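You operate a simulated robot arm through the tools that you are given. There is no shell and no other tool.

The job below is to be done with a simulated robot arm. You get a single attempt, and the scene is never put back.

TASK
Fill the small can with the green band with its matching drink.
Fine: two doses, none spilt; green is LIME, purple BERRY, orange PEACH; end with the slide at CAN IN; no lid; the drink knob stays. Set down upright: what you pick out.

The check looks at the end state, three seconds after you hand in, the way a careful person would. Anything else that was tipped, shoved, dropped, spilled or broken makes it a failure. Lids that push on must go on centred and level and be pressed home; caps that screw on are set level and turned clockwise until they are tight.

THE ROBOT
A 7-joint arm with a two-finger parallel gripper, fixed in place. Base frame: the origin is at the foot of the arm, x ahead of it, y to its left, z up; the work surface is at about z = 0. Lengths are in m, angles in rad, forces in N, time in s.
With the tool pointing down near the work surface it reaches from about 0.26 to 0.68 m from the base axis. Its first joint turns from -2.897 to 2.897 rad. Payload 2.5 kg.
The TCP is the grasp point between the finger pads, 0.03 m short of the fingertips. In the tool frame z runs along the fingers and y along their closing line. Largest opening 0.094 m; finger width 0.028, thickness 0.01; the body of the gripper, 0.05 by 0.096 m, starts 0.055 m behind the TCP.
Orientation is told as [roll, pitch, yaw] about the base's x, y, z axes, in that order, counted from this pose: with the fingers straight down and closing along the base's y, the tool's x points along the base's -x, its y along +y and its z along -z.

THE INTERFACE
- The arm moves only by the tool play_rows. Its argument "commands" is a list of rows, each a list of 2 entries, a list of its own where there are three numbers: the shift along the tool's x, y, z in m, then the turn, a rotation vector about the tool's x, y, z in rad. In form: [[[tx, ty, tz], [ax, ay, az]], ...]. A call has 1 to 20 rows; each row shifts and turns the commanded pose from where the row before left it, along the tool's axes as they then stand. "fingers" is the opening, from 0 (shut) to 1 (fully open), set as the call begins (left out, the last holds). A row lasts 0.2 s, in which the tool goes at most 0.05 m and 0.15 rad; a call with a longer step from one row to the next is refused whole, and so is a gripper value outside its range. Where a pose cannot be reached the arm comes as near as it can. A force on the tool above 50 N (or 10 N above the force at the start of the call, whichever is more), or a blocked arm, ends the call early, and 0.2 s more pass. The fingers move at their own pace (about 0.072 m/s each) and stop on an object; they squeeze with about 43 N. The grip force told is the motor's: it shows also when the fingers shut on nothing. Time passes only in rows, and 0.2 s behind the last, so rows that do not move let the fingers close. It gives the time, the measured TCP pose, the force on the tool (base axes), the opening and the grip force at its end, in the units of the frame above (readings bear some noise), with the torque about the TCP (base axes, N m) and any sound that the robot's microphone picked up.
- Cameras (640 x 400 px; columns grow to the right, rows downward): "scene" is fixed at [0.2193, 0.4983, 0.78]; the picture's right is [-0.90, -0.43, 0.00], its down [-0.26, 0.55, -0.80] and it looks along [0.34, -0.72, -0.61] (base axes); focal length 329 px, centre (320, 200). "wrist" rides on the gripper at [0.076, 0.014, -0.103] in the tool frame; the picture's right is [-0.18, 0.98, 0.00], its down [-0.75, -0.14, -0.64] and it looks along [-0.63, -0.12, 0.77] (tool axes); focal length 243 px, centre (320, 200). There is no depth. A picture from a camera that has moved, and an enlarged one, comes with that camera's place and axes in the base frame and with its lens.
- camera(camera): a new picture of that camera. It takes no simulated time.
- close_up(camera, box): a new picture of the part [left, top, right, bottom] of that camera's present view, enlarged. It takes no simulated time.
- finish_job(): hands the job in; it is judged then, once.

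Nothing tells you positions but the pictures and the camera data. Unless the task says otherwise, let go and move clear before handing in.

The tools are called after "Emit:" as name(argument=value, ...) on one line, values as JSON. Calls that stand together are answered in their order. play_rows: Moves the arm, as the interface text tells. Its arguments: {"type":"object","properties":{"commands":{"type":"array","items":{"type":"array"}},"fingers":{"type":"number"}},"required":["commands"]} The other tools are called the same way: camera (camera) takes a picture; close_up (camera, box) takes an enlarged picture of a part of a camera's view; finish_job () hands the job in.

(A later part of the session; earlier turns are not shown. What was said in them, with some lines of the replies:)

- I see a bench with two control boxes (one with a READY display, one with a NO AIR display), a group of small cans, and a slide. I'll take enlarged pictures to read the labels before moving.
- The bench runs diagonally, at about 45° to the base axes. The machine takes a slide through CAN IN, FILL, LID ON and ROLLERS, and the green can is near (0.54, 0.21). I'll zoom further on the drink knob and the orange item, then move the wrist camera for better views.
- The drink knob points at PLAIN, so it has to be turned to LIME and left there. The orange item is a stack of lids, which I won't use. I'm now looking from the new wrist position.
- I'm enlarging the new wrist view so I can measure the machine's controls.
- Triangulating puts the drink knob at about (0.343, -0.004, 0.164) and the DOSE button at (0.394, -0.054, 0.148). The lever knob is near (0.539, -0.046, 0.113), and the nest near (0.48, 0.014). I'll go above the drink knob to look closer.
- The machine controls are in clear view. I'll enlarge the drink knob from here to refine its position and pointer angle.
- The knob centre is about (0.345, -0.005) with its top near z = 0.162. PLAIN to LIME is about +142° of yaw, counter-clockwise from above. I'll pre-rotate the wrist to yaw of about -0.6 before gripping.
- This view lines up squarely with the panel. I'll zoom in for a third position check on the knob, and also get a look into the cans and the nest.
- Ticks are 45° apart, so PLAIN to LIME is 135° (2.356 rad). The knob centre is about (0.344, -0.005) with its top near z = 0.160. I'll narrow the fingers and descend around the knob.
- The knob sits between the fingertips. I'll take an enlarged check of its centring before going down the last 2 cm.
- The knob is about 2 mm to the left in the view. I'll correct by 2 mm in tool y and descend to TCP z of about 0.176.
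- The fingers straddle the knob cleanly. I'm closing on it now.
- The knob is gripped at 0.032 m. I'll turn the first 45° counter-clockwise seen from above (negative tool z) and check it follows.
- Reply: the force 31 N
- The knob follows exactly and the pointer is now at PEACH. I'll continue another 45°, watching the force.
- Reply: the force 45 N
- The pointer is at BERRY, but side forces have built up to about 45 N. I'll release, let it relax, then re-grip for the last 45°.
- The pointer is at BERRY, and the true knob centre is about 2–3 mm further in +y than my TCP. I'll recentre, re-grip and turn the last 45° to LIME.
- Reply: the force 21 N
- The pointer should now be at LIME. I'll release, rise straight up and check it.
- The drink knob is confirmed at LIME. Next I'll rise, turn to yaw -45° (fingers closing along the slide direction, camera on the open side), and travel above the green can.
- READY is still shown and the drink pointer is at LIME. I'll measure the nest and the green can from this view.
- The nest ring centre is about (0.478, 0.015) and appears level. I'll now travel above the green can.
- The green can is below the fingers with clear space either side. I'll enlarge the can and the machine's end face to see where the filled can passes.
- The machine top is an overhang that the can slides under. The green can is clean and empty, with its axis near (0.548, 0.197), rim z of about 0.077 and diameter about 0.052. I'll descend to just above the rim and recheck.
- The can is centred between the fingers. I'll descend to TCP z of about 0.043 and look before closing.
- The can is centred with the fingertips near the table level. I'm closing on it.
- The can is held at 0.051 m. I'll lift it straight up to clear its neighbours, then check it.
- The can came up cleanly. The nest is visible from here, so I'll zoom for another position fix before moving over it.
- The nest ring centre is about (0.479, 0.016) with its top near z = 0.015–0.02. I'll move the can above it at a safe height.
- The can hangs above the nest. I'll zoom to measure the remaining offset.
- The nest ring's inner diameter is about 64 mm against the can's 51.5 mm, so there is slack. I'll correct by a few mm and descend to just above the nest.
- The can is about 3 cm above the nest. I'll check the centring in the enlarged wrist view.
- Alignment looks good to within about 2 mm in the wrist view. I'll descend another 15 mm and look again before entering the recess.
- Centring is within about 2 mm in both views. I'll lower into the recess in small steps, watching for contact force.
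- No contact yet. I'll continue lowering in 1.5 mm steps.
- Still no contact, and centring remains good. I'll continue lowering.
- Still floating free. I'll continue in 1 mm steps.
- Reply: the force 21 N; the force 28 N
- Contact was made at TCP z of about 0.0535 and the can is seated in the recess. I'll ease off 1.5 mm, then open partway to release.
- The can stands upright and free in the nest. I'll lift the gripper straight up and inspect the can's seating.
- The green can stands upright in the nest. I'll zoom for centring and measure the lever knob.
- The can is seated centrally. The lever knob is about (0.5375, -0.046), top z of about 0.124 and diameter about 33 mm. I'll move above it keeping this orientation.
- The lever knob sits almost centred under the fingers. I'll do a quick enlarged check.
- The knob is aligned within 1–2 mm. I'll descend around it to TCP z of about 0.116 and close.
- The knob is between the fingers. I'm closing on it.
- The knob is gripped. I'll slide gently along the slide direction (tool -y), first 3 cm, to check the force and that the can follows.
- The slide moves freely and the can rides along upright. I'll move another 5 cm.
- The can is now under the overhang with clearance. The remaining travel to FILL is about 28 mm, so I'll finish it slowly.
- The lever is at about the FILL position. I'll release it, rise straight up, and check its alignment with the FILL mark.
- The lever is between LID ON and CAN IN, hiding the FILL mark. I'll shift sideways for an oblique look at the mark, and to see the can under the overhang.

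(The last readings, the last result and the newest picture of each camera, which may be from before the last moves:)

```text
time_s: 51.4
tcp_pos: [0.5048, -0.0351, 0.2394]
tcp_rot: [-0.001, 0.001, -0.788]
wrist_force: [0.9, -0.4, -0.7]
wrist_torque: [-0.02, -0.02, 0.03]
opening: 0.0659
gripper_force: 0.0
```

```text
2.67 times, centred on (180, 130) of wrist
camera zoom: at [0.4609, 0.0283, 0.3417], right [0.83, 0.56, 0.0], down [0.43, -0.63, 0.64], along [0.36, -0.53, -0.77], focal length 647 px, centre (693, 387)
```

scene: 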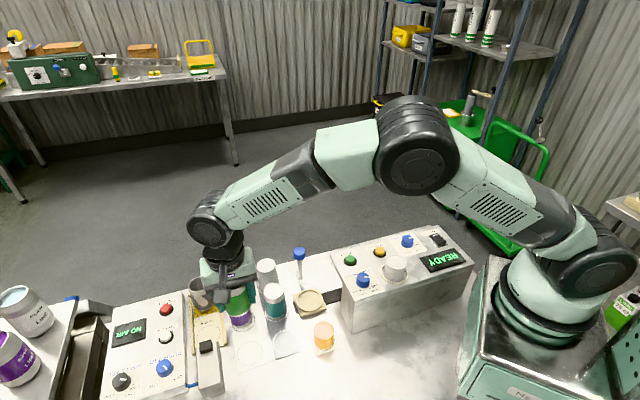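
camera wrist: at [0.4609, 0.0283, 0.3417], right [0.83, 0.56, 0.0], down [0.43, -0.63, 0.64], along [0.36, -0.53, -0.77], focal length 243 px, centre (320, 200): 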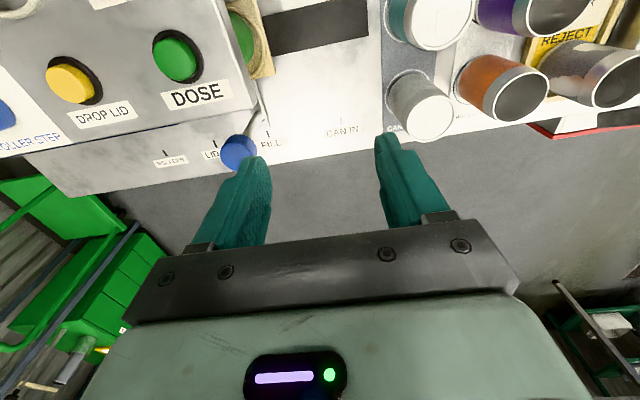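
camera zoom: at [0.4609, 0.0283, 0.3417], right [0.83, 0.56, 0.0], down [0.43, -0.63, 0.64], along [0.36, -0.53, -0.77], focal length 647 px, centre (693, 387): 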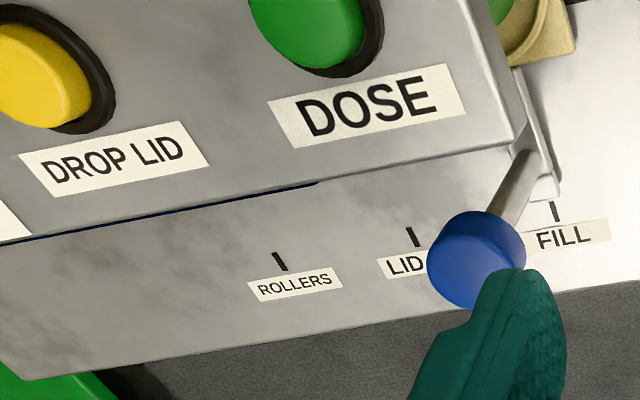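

The lever arm lines up with the FILL mark. Next I'll shut the fingers and move above the DOSE button.

Emit:
play_rows(commands=[[[0.0157, -0.023, 0], [0, 0, 0]], [[0.0157, -0.023, 0], [0, 0, 0]], [[0.0157, -0.023, 0], [0, 0, 0]], [[0.0157, -0.023, 0], [0, 0, 0]], [[0, 0, 0], [0, 0, 0]], [[0, 0, 0], [0, 0, 0]]], fingers=0.0)

Emit:
camera(camera="wrist")

Emit:
close_up(camera="wrist", box=[240, 60, 400, 180])

Emit:
close_up(camera="scene", box=[300, 190, 420, 310])

```text
time_s: 52.8
tcp_pos: [0.3964, -0.0568, 0.2378]
tcp_rot: [-0.001, 0.0, -0.786]
wrist_force: [0.1, 0.1, 0.3]
wrist_torque: [0.02, 0.02, 0.01]
opening: 0.0
gripper_force: 33.3
```

```text
taken
camera wrist: at [0.3528, 0.007, 0.3402], right [0.83, 0.56, 0.0], down [0.43, -0.63, 0.64], along [0.36, -0.53, -0.77], focal length 243 px, centre (320, 200)
```

wrist: 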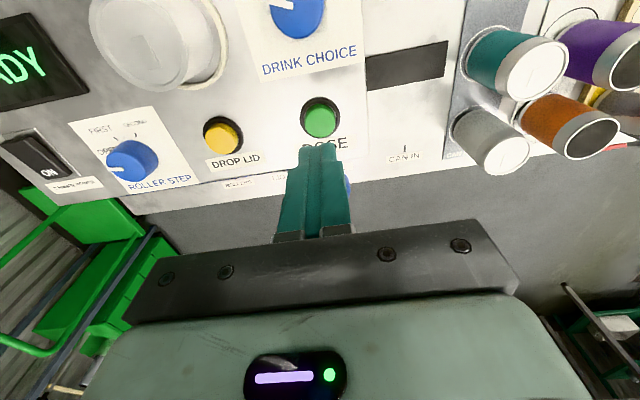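

```text
3.33 times, centred on (320, 120) of wrist
camera zoom: at [0.3528, 0.007, 0.3402], right [0.83, 0.56, 0.0], down [0.43, -0.63, 0.64], along [0.36, -0.53, -0.77], focal length 809 px, centre (320, 467)
```

zoom: 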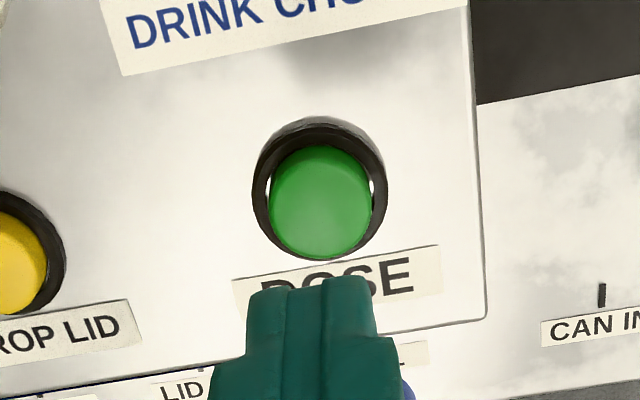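

```text
3.33 times, centred on (360, 250) of scene
camera zoom: at [0.2193, 0.4983, 0.78], right [-0.9, -0.43, 0.0], down [-0.26, 0.55, -0.8], along [0.34, -0.72, -0.61], focal length 1097 px, centre (187, 33)
```

zoom: 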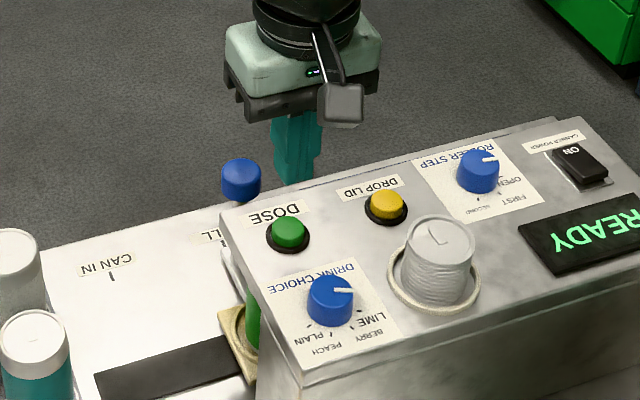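

The closed fingertips are centred over the DOSE button. I'll descend to just above it first.

Emit:
play_rows(commands=[[[0, 0, 0.02], [0, 0, 0]], [[0, 0, 0.02], [0, 0, 0]], [[0, 0, 0.008], [0, 0, 0]], [[0, 0, 0], [0, 0, 0]], [[0, 0, 0], [0, 0, 0]]])

Emit:
close_up(camera="wrist", box=[240, 80, 400, 200])

Emit:
close_up(camera="scene", box=[310, 210, 410, 300])

```text
time_s: 54.0
tcp_pos: [0.394, -0.0565, 0.19]
tcp_rot: [0.0, 0.0, -0.785]
wrist_force: [0.1, -0.6, 0.3]
wrist_torque: [-0.01, -0.01, -0.02]
opening: 0.0
gripper_force: 32.7
```

```text
3.33 times, centred on (320, 140) of wrist
camera zoom: at [0.3503, 0.007, 0.2926], right [0.83, 0.56, 0.0], down [0.43, -0.63, 0.64], along [0.36, -0.53, -0.77], focal length 809 px, centre (320, 400)
```

zoom: 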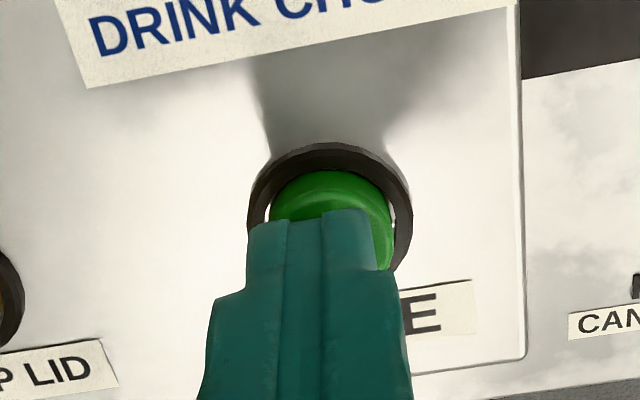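

```text
4.44 times, centred on (360, 255) of scene
camera zoom: at [0.2193, 0.4983, 0.78], right [-0.9, -0.43, 0.0], down [-0.26, 0.55, -0.8], along [0.34, -0.72, -0.61], focal length 1463 px, centre (142, -44)
```

zoom: 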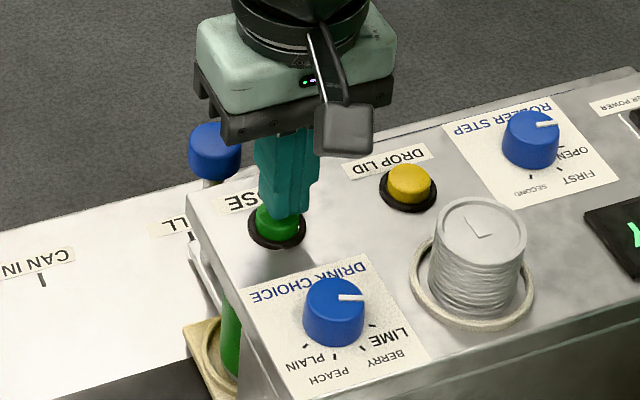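

The button is about 2.5 mm to the right of the fingertips. I'll correct that and start pressing in small steps, watching the force and sound.

Emit:
play_rows(commands=[[[-0.001, 0.0025, 0], [0, 0, 0]], [[0, 0, 0.003], [0, 0, 0]], [[0, 0, 0.002], [0, 0, 0]], [[0, 0, 0], [0, 0, 0]]])

Emit:
close_up(camera="wrist", box=[240, 80, 400, 200])

```text
time_s: 55.0
tcp_pos: [0.3967, -0.0569, 0.1844]
tcp_rot: [-0.002, 0.001, -0.786]
wrist_force: [-1.1, 0.5, 0.3]
wrist_torque: [0.04, 0.01, 0.01]
opening: 0.0002
gripper_force: 32.8
```

```text
3.33 times, centred on (320, 140) of wrist
camera zoom: at [0.3533, 0.0072, 0.287], right [0.83, 0.56, 0.0], down [0.43, -0.63, 0.64], along [0.36, -0.53, -0.77], focal length 809 px, centre (320, 400)
```

zoom: 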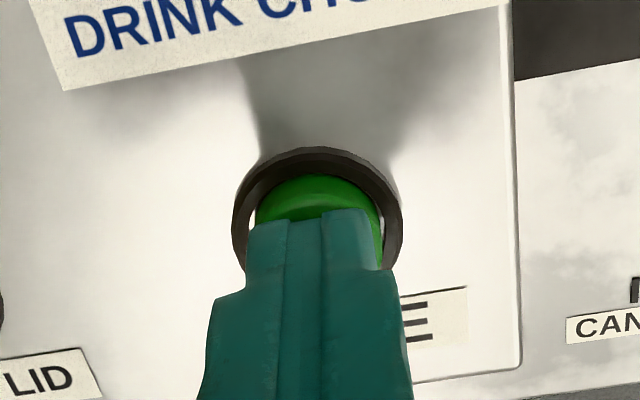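

I'm centred now. I'll lower in 1 mm steps towards button contact.

Emit:
play_rows(commands=[[[0, 0, 0.0015], [0, 0, 0]], [[0, 0, 0.0015], [0, 0, 0]], [[0, 0, 0.001], [0, 0, 0]], [[0, 0, 0.001], [0, 0, 0]]])

```text
time_s: 56.0
tcp_pos: [0.3972, -0.0567, 0.1801]
tcp_rot: [-0.001, 0.0, -0.785]
wrist_force: [-3.8, 0.4, 7.7]
wrist_torque: [-0.01, 0.14, 0.01]
opening: 0.0
gripper_force: 32.9
heard: click
```

I heard a click at about 8 N, so the button has likely triggered. I'll look at the display and the can before doing anything else.

Emit:
camera(camera="scene")

Emit:
close_up(camera="scene", box=[310, 210, 490, 330])

```text
taken
```

scene: 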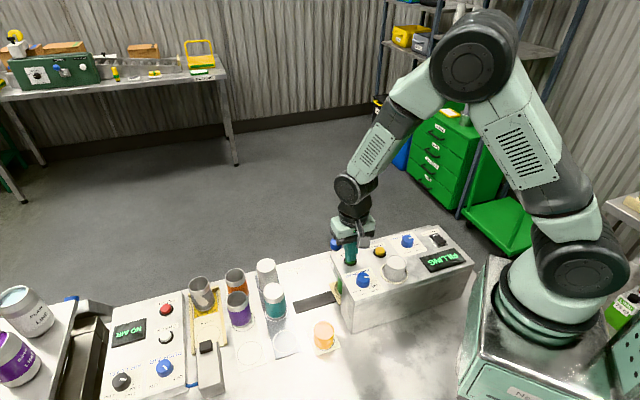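

```text
3.33 times, centred on (400, 270) of scene
camera zoom: at [0.2193, 0.4983, 0.78], right [-0.9, -0.43, 0.0], down [-0.26, 0.55, -0.8], along [0.34, -0.72, -0.61], focal length 1097 px, centre (53, -33)
```

zoom: 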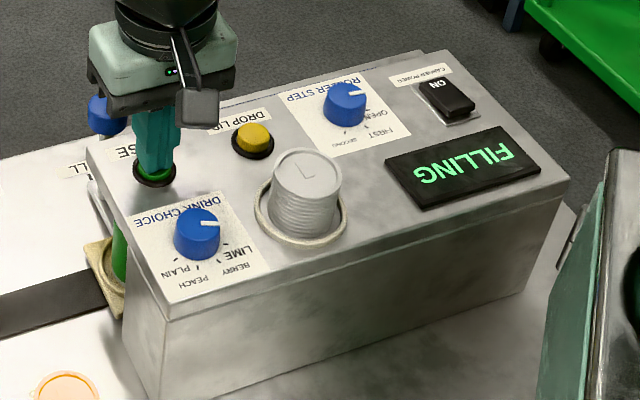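

The display shows FILLING, so the first dose is running. I'll lift off the button and wait for READY.

Emit:
play_rows(commands=[[[0, 0, -0.005], [0, 0, 0]], [[0, 0, -0.005], [0, 0, 0]], [[0, 0, 0], [0, 0, 0]], [[0, 0, 0], [0, 0, 0]], [[0, 0, 0], [0, 0, 0]]])

Emit:
close_up(camera="scene", box=[310, 210, 490, 330])

```text
time_s: 57.2
tcp_pos: [0.3958, -0.0554, 0.1899]
tcp_rot: [0.001, 0.0, -0.785]
wrist_force: [0.5, 0.3, 1.4]
wrist_torque: [-0.02, 0.03, -0.01]
opening: 0.0
gripper_force: 32.9
```

```text
3.33 times, centred on (400, 270) of scene
camera zoom: at [0.2193, 0.4983, 0.78], right [-0.9, -0.43, 0.0], down [-0.26, 0.55, -0.8], along [0.34, -0.72, -0.61], focal length 1097 px, centre (53, -33)
```

zoom: 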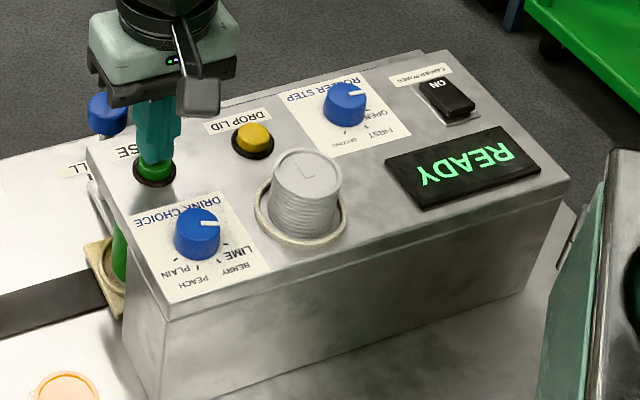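

READY again after the first dose. I'll check around the nest for any drips before the second press.

Emit:
close_up(camera="scene", box=[310, 260, 370, 310])

Emit:
camera(camera="wrist")

Emit:
play_rows(commands=[[[0, 0, 0], [0, 0, 0]], [[0, 0, 0], [0, 0, 0]], [[0, 0, 0], [0, 0, 0]], [[0, 0, 0], [0, 0, 0]]])

```text
8.00 times, centred on (340, 285) of scene
camera zoom: at [0.2193, 0.4983, 0.78], right [-0.9, -0.43, 0.0], down [-0.26, 0.55, -0.8], along [0.34, -0.72, -0.61], focal length 2633 px, centre (160, -480)
```

zoom: 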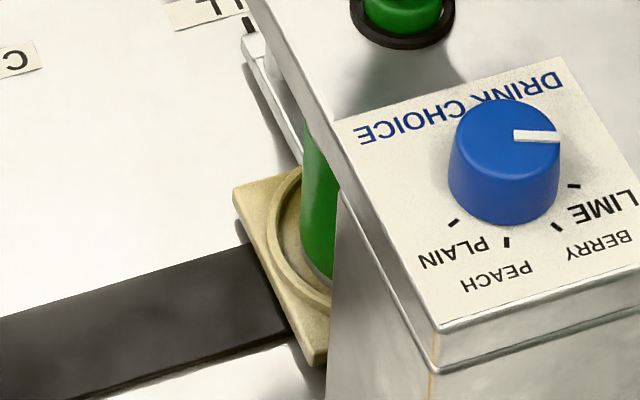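

```text
taken
camera wrist: at [0.3538, 0.008, 0.2925], right [0.83, 0.56, 0.0], down [0.43, -0.63, 0.64], along [0.36, -0.53, -0.77], focal length 243 px, centre (320, 200)
```

wrist: 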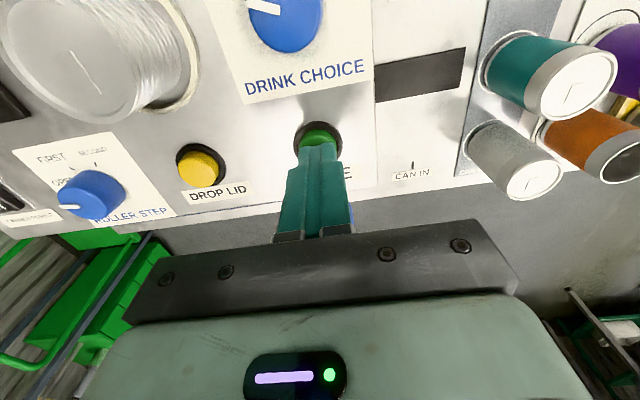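

```text
time_s: 58.2
tcp_pos: [0.397, -0.0563, 0.1904]
tcp_rot: [0.001, 0.0, -0.785]
wrist_force: [0.5, -0.2, -0.1]
wrist_torque: [-0.02, -0.02, -0.01]
opening: 0.0
gripper_force: 32.8
```

There are no drips and the can is upright. I'm pressing DOSE a second time.

Emit:
play_rows(commands=[[[0, 0, 0.003], [0, 0, 0]], [[0, 0, 0.002], [0, 0, 0]], [[0, 0, 0.0015], [0, 0, 0]], [[0, 0, 0.0015], [0, 0, 0]], [[0, 0, 0.001], [0, 0, 0]], [[0, 0, 0.001], [0, 0, 0]]])

Emit:
close_up(camera="scene", box=[310, 210, 490, 330])

```text
time_s: 59.6
tcp_pos: [0.3971, -0.0573, 0.18]
tcp_rot: [0.0, 0.001, -0.787]
wrist_force: [-1.1, 1.0, 3.9]
wrist_torque: [0.03, 0.06, -0.03]
opening: 0.0
gripper_force: 33.4
heard: click
```

```text
3.33 times, centred on (400, 270) of scene
camera zoom: at [0.2193, 0.4983, 0.78], right [-0.9, -0.43, 0.0], down [-0.26, 0.55, -0.8], along [0.34, -0.72, -0.61], focal length 1097 px, centre (53, -33)
```

zoom: 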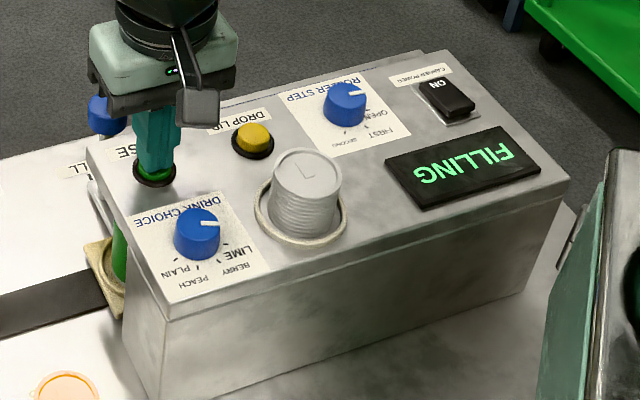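

The second dose is running. I'll lift clear of the button straight up and wait for it to finish.

Emit:
play_rows(commands=[[[0, 0, -0.005], [0, 0, 0]], [[0, 0, -0.01], [0, 0, 0]], [[0, 0, -0.02], [0, 0, 0]], [[0, 0, -0.025], [0, 0, 0]], [[0, 0, 0], [0, 0, 0]], [[0, 0, 0], [0, 0, 0]], [[0, 0, 0], [0, 0, 0]], [[0, 0, 0], [0, 0, 0]], [[0, 0, 0], [0, 0, 0]], [[0, 0, 0], [0, 0, 0]]])

Emit:
close_up(camera="scene", box=[310, 210, 490, 330])

Emit:
camera(camera="wrist")

```text
time_s: 61.8
tcp_pos: [0.3976, -0.0578, 0.2402]
tcp_rot: [0.0, -0.001, -0.786]
wrist_force: [-1.6, -0.1, 0.0]
wrist_torque: [-0.01, 0.0, -0.01]
opening: 0.0
gripper_force: 32.8
```

```text
3.33 times, centred on (400, 270) of scene
camera zoom: at [0.2193, 0.4983, 0.78], right [-0.9, -0.43, 0.0], down [-0.26, 0.55, -0.8], along [0.34, -0.72, -0.61], focal length 1097 px, centre (53, -33)
```

zoom: 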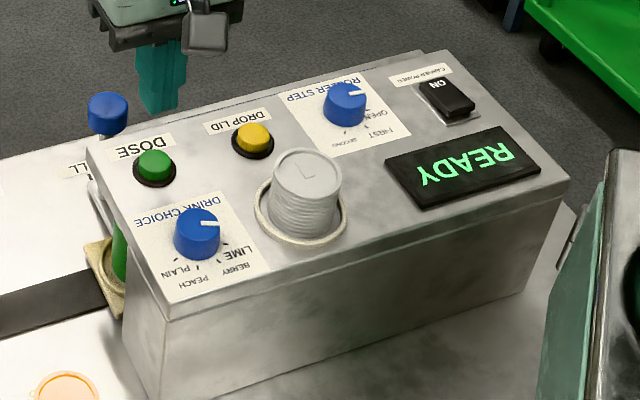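

```text
taken
camera wrist: at [0.3544, 0.0069, 0.3434], right [0.83, 0.56, 0.0], down [0.43, -0.63, 0.64], along [0.36, -0.53, -0.77], focal length 243 px, centre (320, 200)
```

wrist: 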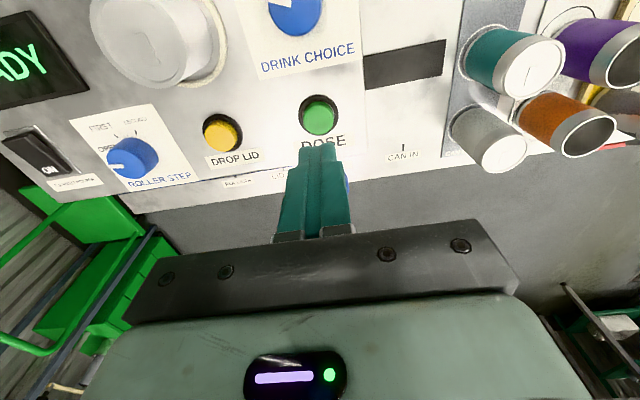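

Both doses are done and READY is shown. I'll open the fingers and return above the lever knob.

Emit:
play_rows(commands=[[[-0.0226, 0, 0], [0, 0, 0]], [[-0.0226, 0, 0], [0, 0, 0]], [[-0.0227, 0, 0], [0, 0, 0]], [[-0.0227, -0.0006, 0], [0, 0, 0]], [[0, 0, 0.02], [0, 0, 0]], [[0, 0, 0.02], [0, 0, 0]], [[0, 0, 0], [0, 0, 0]], [[0, 0, 0], [0, 0, 0]]], fingers=0.7)

Emit:
camera(camera="wrist")

Emit:
close_up(camera="wrist", box=[240, 60, 400, 180])

```text
time_s: 63.6
tcp_pos: [0.4612, -0.1205, 0.1996]
tcp_rot: [-0.001, 0.0, -0.784]
wrist_force: [-0.2, -0.4, 0.2]
wrist_torque: [0.04, 0.02, 0.0]
opening: 0.0658
gripper_force: 0.0
```

```text
taken
camera wrist: at [0.417, -0.0568, 0.302], right [0.83, 0.56, 0.0], down [0.43, -0.63, 0.64], along [0.36, -0.53, -0.77], focal length 243 px, centre (320, 200)
```

wrist: 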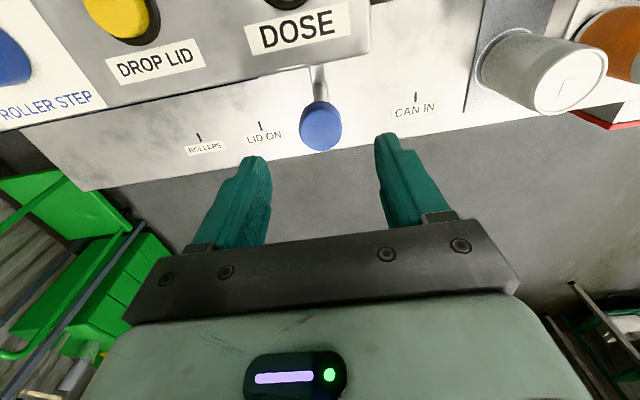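

```text
3.33 times, centred on (320, 120) of wrist
camera zoom: at [0.417, -0.0568, 0.302], right [0.83, 0.56, 0.0], down [0.43, -0.63, 0.64], along [0.36, -0.53, -0.77], focal length 809 px, centre (320, 467)
```

zoom: 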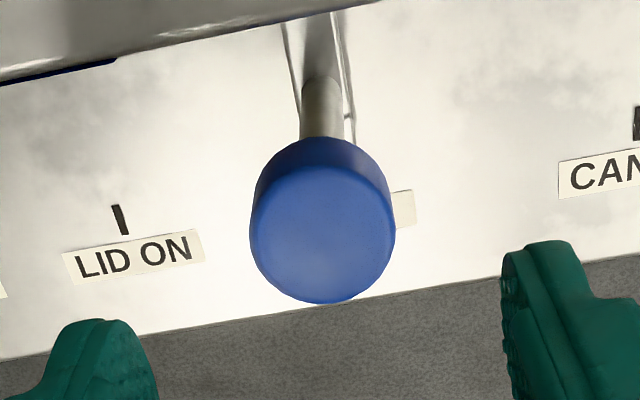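

The fingers are aligned over the lever knob. I'll descend and close.

Emit:
play_rows(commands=[[[0, 0.0004, 0.02], [0, 0, 0]], [[0, 0, 0.02], [0, 0, 0]], [[0, 0, 0.02], [0, 0, 0]], [[0, 0, 0.015], [0, 0, 0]], [[0, 0, 0.006], [0, 0, 0]], [[0, 0, 0], [0, 0, 0]], [[0, 0, 0], [0, 0, 0]]])

Emit:
play_rows(commands=[[[0, 0, 0], [0, 0, 0]], [[0, 0, 0], [0, 0, 0]], [[0, 0, 0], [0, 0, 0]], [[0, 0, 0], [0, 0, 0]]], fingers=0.0)

Emit:
camera(camera="wrist")

```text
time_s: 65.2
tcp_pos: [0.4603, -0.1212, 0.1193]
tcp_rot: [0.0, 0.0, -0.785]
wrist_force: [0.2, 0.4, 1.0]
wrist_torque: [-0.02, -0.01, 0.01]
opening: 0.0655
gripper_force: 0.0
```

```text
time_s: 66.2
tcp_pos: [0.4598, -0.1208, 0.1196]
tcp_rot: [0.001, 0.001, -0.784]
wrist_force: [0.7, -0.8, -0.8]
wrist_torque: [0.18, -0.19, 0.0]
opening: 0.0337
gripper_force: 45.0
```

```text
taken
camera wrist: at [0.4165, -0.0568, 0.2211], right [0.83, 0.56, 0.0], down [0.43, -0.63, 0.64], along [0.36, -0.53, -0.77], focal length 243 px, centre (320, 200)
```

wrist: 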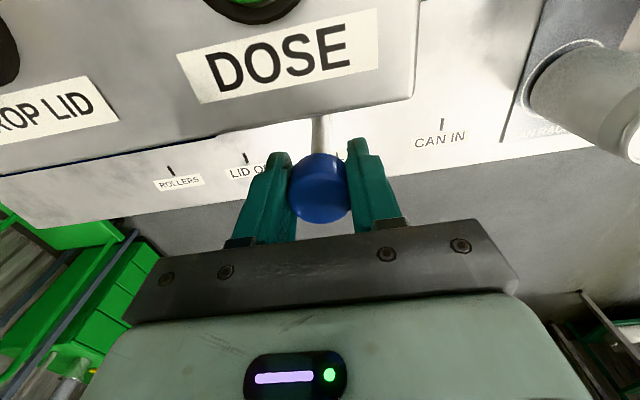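

The lever is gripped again. I'll slide it gently back towards CAN IN with smooth ramps so the drink doesn't slosh.

Emit:
play_rows(commands=[[[0, 0.001, 0], [0, 0, 0]], [[0, 0.002, 0], [0, 0, 0]], [[0, 0.003, 0], [0, 0, 0]], [[0, 0.004, 0], [0, 0, 0]], [[0, 0.005, 0], [0, 0, 0]], [[0, 0.005, 0], [0, 0, 0]], [[0, 0.005, 0], [0, 0, 0]], [[0, 0.005, 0], [0, 0, 0]], [[0, 0.005, 0], [0, 0, 0]], [[0, 0.005, 0], [0, 0, 0]], [[0, 0.005, 0], [0, 0, 0]], [[0, 0.005, 0], [0, 0, 0]], [[0, 0.004, 0], [0, 0, 0]], [[0, 0.003, 0], [0, 0, 0]], [[0, 0.002, 0], [0, 0, 0]], [[0, 0.001, 0], [0, 0, 0]], [[0, 0, 0], [0, 0, 0]]])

Emit:
close_up(camera="scene", box=[260, 190, 400, 320])

Emit:
camera(camera="wrist")

```text
time_s: 69.8
tcp_pos: [0.5037, -0.0769, 0.1177]
tcp_rot: [0.0, 0.0, -0.786]
wrist_force: [-9.9, 9.3, 8.4]
wrist_torque: [0.11, 0.58, -0.08]
opening: 0.0333
gripper_force: 45.2
```

```text
3.08 times, centred on (330, 255) of scene
camera zoom: at [0.2193, 0.4983, 0.78], right [-0.9, -0.43, 0.0], down [-0.26, 0.55, -0.8], along [0.34, -0.72, -0.61], focal length 1013 px, centre (289, 31)
```

zoom: 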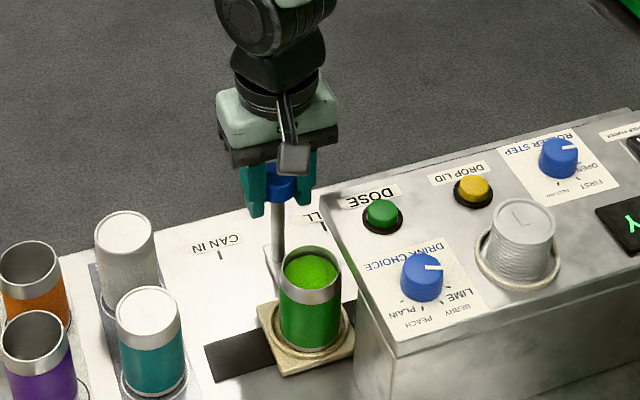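

```text
taken
camera wrist: at [0.4599, -0.0136, 0.2212], right [0.83, 0.56, 0.0], down [0.43, -0.63, 0.64], along [0.36, -0.53, -0.77], focal length 243 px, centre (320, 200)
```

wrist: 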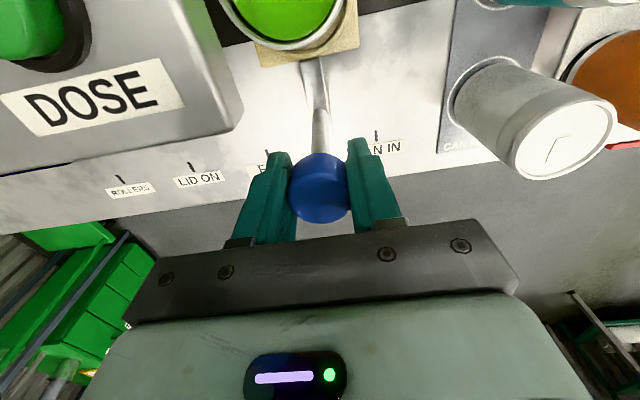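

The can holds green lime drink up to near the rim and is upright. About 48 mm remains to CAN IN, and I'll go at the same gentle speed.

Emit:
play_rows(commands=[[[0, 0.001, 0], [0, 0, 0]], [[0, 0.002, 0], [0, 0, 0]], [[0, 0.003, 0], [0, 0, 0]], [[0, 0.004, 0], [0, 0, 0]], [[0, 0.004, 0], [0, 0, 0]], [[0, 0.004, 0], [0, 0, 0]], [[0, 0.004, 0], [0, 0, 0]], [[0, 0.004, 0], [0, 0, 0]], [[0, 0.004, 0], [0, 0, 0]], [[0, 0.004, 0], [0, 0, 0]], [[0, 0.004, 0], [0, 0, 0]], [[0, 0.004, 0], [0, 0, 0]], [[0, 0.003, 0], [0, 0, 0]], [[0, 0.002, 0], [0, 0, 0]], [[0, 0.001, 0], [0, 0, 0]], [[0, 0, 0], [0, 0, 0]], [[0, 0, 0], [0, 0, 0]]])

Emit:
close_up(camera="scene", box=[240, 190, 380, 320])

Emit:
camera(camera="wrist")

```text
time_s: 73.4
tcp_pos: [0.5378, -0.0436, 0.1193]
tcp_rot: [0.0, 0.002, -0.787]
wrist_force: [-10.3, 12.6, -5.6]
wrist_torque: [0.55, 0.27, 0.06]
opening: 0.0335
gripper_force: 45.3
```

```text
3.08 times, centred on (310, 255) of scene
camera zoom: at [0.2193, 0.4983, 0.78], right [-0.9, -0.43, 0.0], down [-0.26, 0.55, -0.8], along [0.34, -0.72, -0.61], focal length 1013 px, centre (351, 31)
```

zoom: 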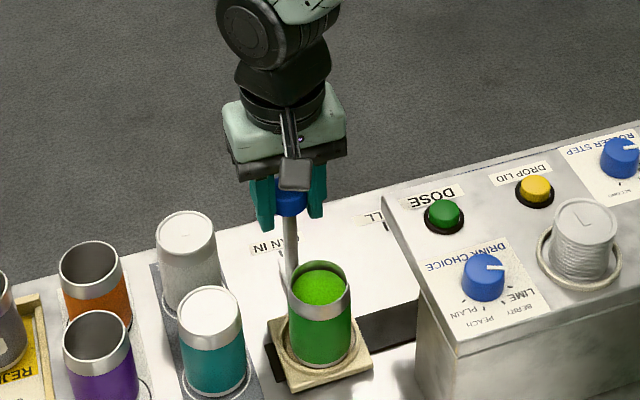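

```text
taken
camera wrist: at [0.4939, 0.02, 0.2213], right [0.83, 0.56, 0.0], down [0.43, -0.63, 0.64], along [0.36, -0.53, -0.77], focal length 243 px, centre (320, 200)
```

wrist: 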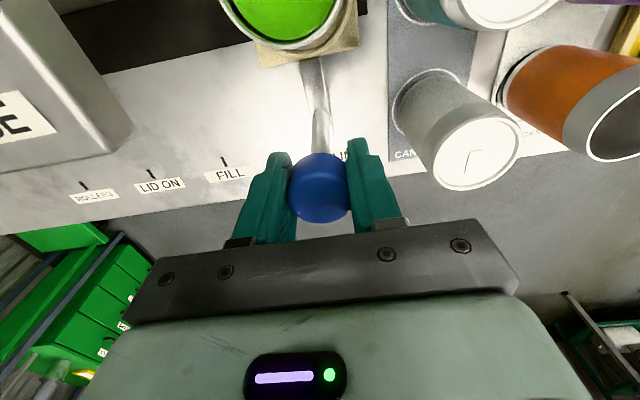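

The slide is back at its original CAN IN position; the marks match my earlier picture to within a pixel. I'll release the lever and rise.

Emit:
play_rows(commands=[[[0, 0, 0], [0, 0, 0]], [[0, 0, 0], [0, 0, 0]], [[0, 0, 0], [0, 0, 0]]], fingers=0.7)

Emit:
play_rows(commands=[[[0, 0, -0.015], [0, 0, 0]], [[0, 0, -0.03], [0, 0, 0]], [[0, 0, -0.03], [0, 0, 0]], [[0, 0, -0.025], [0, 0, 0]], [[0, 0, 0], [0, 0, 0]]])

Emit:
camera(camera="wrist")

Emit:
close_up(camera="scene", box=[270, 230, 370, 330])

```text
time_s: 74.2
tcp_pos: [0.5374, -0.0441, 0.1192]
tcp_rot: [-0.001, -0.001, -0.787]
wrist_force: [0.0, -0.3, -0.2]
wrist_torque: [-0.05, 0.01, -0.03]
opening: 0.0658
gripper_force: 0.1
```

```text
time_s: 75.4
tcp_pos: [0.5381, -0.0422, 0.2196]
tcp_rot: [-0.001, -0.001, -0.783]
wrist_force: [0.2, 0.5, 0.3]
wrist_torque: [-0.02, 0.01, -0.03]
opening: 0.0661
gripper_force: 0.0
```

```text
taken
camera wrist: at [0.4934, 0.0218, 0.3213], right [0.83, 0.56, 0.0], down [0.43, -0.63, 0.64], along [0.36, -0.53, -0.77], focal length 243 px, centre (320, 200)
```

wrist: 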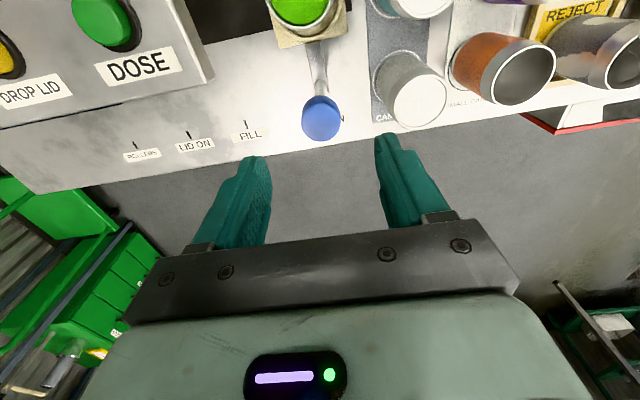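

```text
4.00 times, centred on (320, 280) of scene
camera zoom: at [0.2193, 0.4983, 0.78], right [-0.9, -0.43, 0.0], down [-0.26, 0.55, -0.8], along [0.34, -0.72, -0.61], focal length 1316 px, centre (320, -120)
```

zoom: 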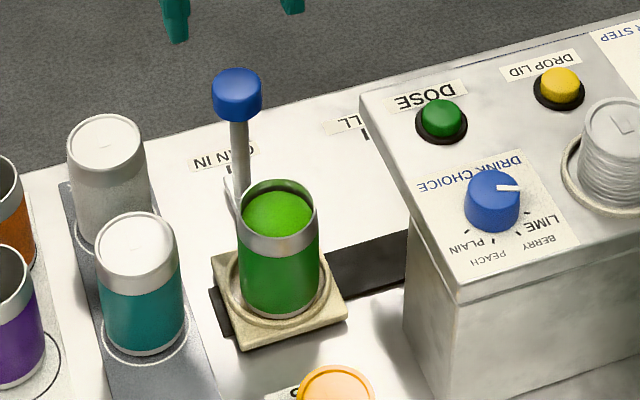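

The lever is released and the slide sits at CAN IN, with the can upright and filled below its rim. I'll raise the arm clear and inspect everything closely.

Emit:
play_rows(commands=[[[0, 0, -0.03], [0, 0, 0]], [[0.02, 0, -0.04], [0, 0, 0]], [[0.03, 0, -0.04], [0, 0, 0]], [[0.03, 0, -0.03], [0, 0, 0]], [[0.03, 0, 0], [0, 0, 0]], [[0, 0, 0], [0, 0, 0]], [[0, 0, 0], [0, 0, 0]]])

Emit:
camera(camera="wrist")

Emit:
camera(camera="scene")

Emit:
close_up(camera="scene", box=[290, 255, 350, 325])

Emit:
close_up(camera="wrist", box=[200, 30, 440, 200])

```text
time_s: 77.0
tcp_pos: [0.4604, 0.0341, 0.3586]
tcp_rot: [0.001, 0.0, -0.784]
wrist_force: [1.0, 0.5, 0.3]
wrist_torque: [0.02, 0.0, -0.02]
opening: 0.0659
gripper_force: 0.2
```

```text
taken
camera wrist: at [0.4165, 0.0977, 0.4607], right [0.83, 0.56, 0.0], down [0.43, -0.63, 0.64], along [0.36, -0.53, -0.77], focal length 243 px, centre (320, 200)
```

wrist: 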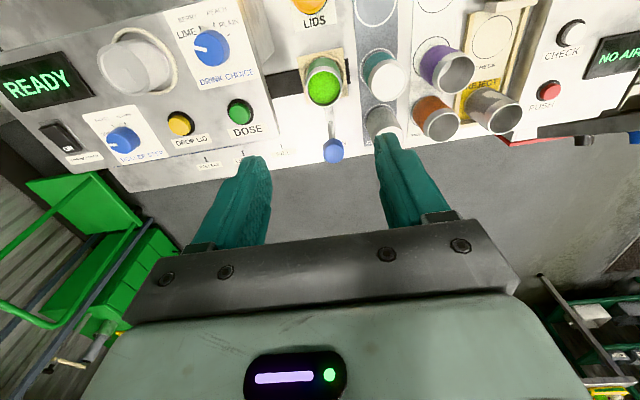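

```text
taken
```

scene: 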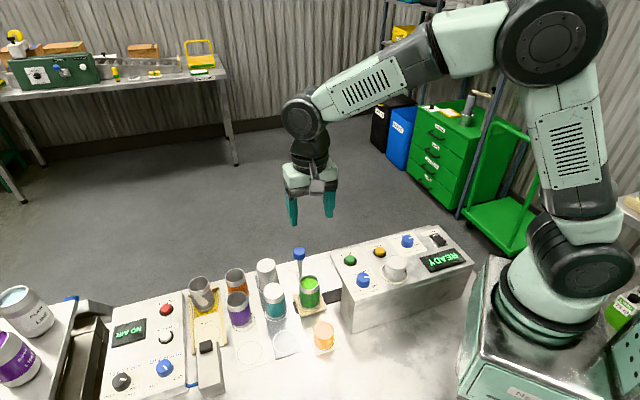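

```text
5.71 times, centred on (320, 290) of scene
camera zoom: at [0.2193, 0.4983, 0.78], right [-0.9, -0.43, 0.0], down [-0.26, 0.55, -0.8], along [0.34, -0.72, -0.61], focal length 1881 px, centre (320, -314)
```

zoom: 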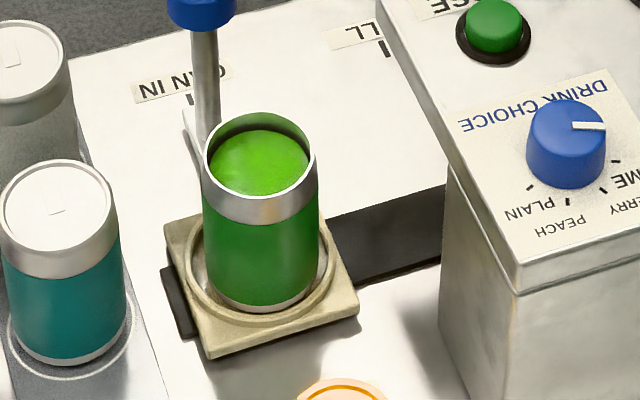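

```text
2.35 times, centred on (320, 115) of wrist
camera zoom: at [0.4165, 0.0977, 0.4607], right [0.83, 0.56, 0.0], down [0.43, -0.63, 0.64], along [0.36, -0.53, -0.77], focal length 571 px, centre (320, 400)
```

zoom: 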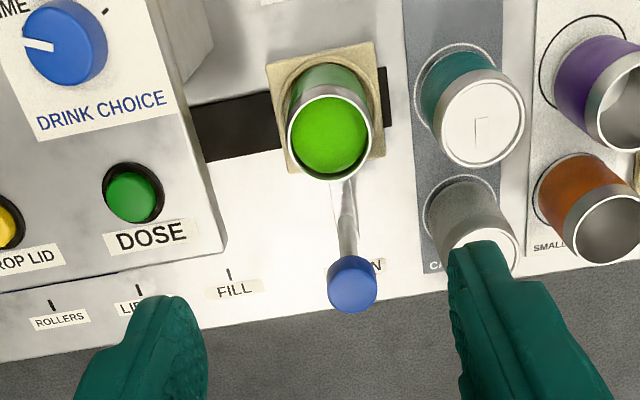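

All checks pass:
- The green can holds two doses of LIME and stands upright, unlidded, in the nest, with no spill visible.
- The slide is back at CAN IN.
- The drink knob stays at LIME.
- Nothing else has moved, and the arm is clear.

I'm handing in the job.

Emit:
finish_job()

```text
The job is handed in.
```

The small can with the green band is filled with two doses of LIME. It is standing upright without a lid in the slide, which is back at CAN IN. I saw no drips or spills, and nothing else on the bench was moved.

- **Drink knob:** it started at PLAIN, so I turned it to LIME and left it there.
- **Doses:** I pressed DOSE twice. Each press gave a click and showed FILLING, and the display returned to READY. The drink sits a little below the rim.
- **Where the can is:** I left the filled can in the slide instead of lifting it out. I read "Set down upright: what you pick out" as being met by the can standing upright there.

The arm was released and clear before I handed in. The job gave no result back, so I don't know how it was judged.
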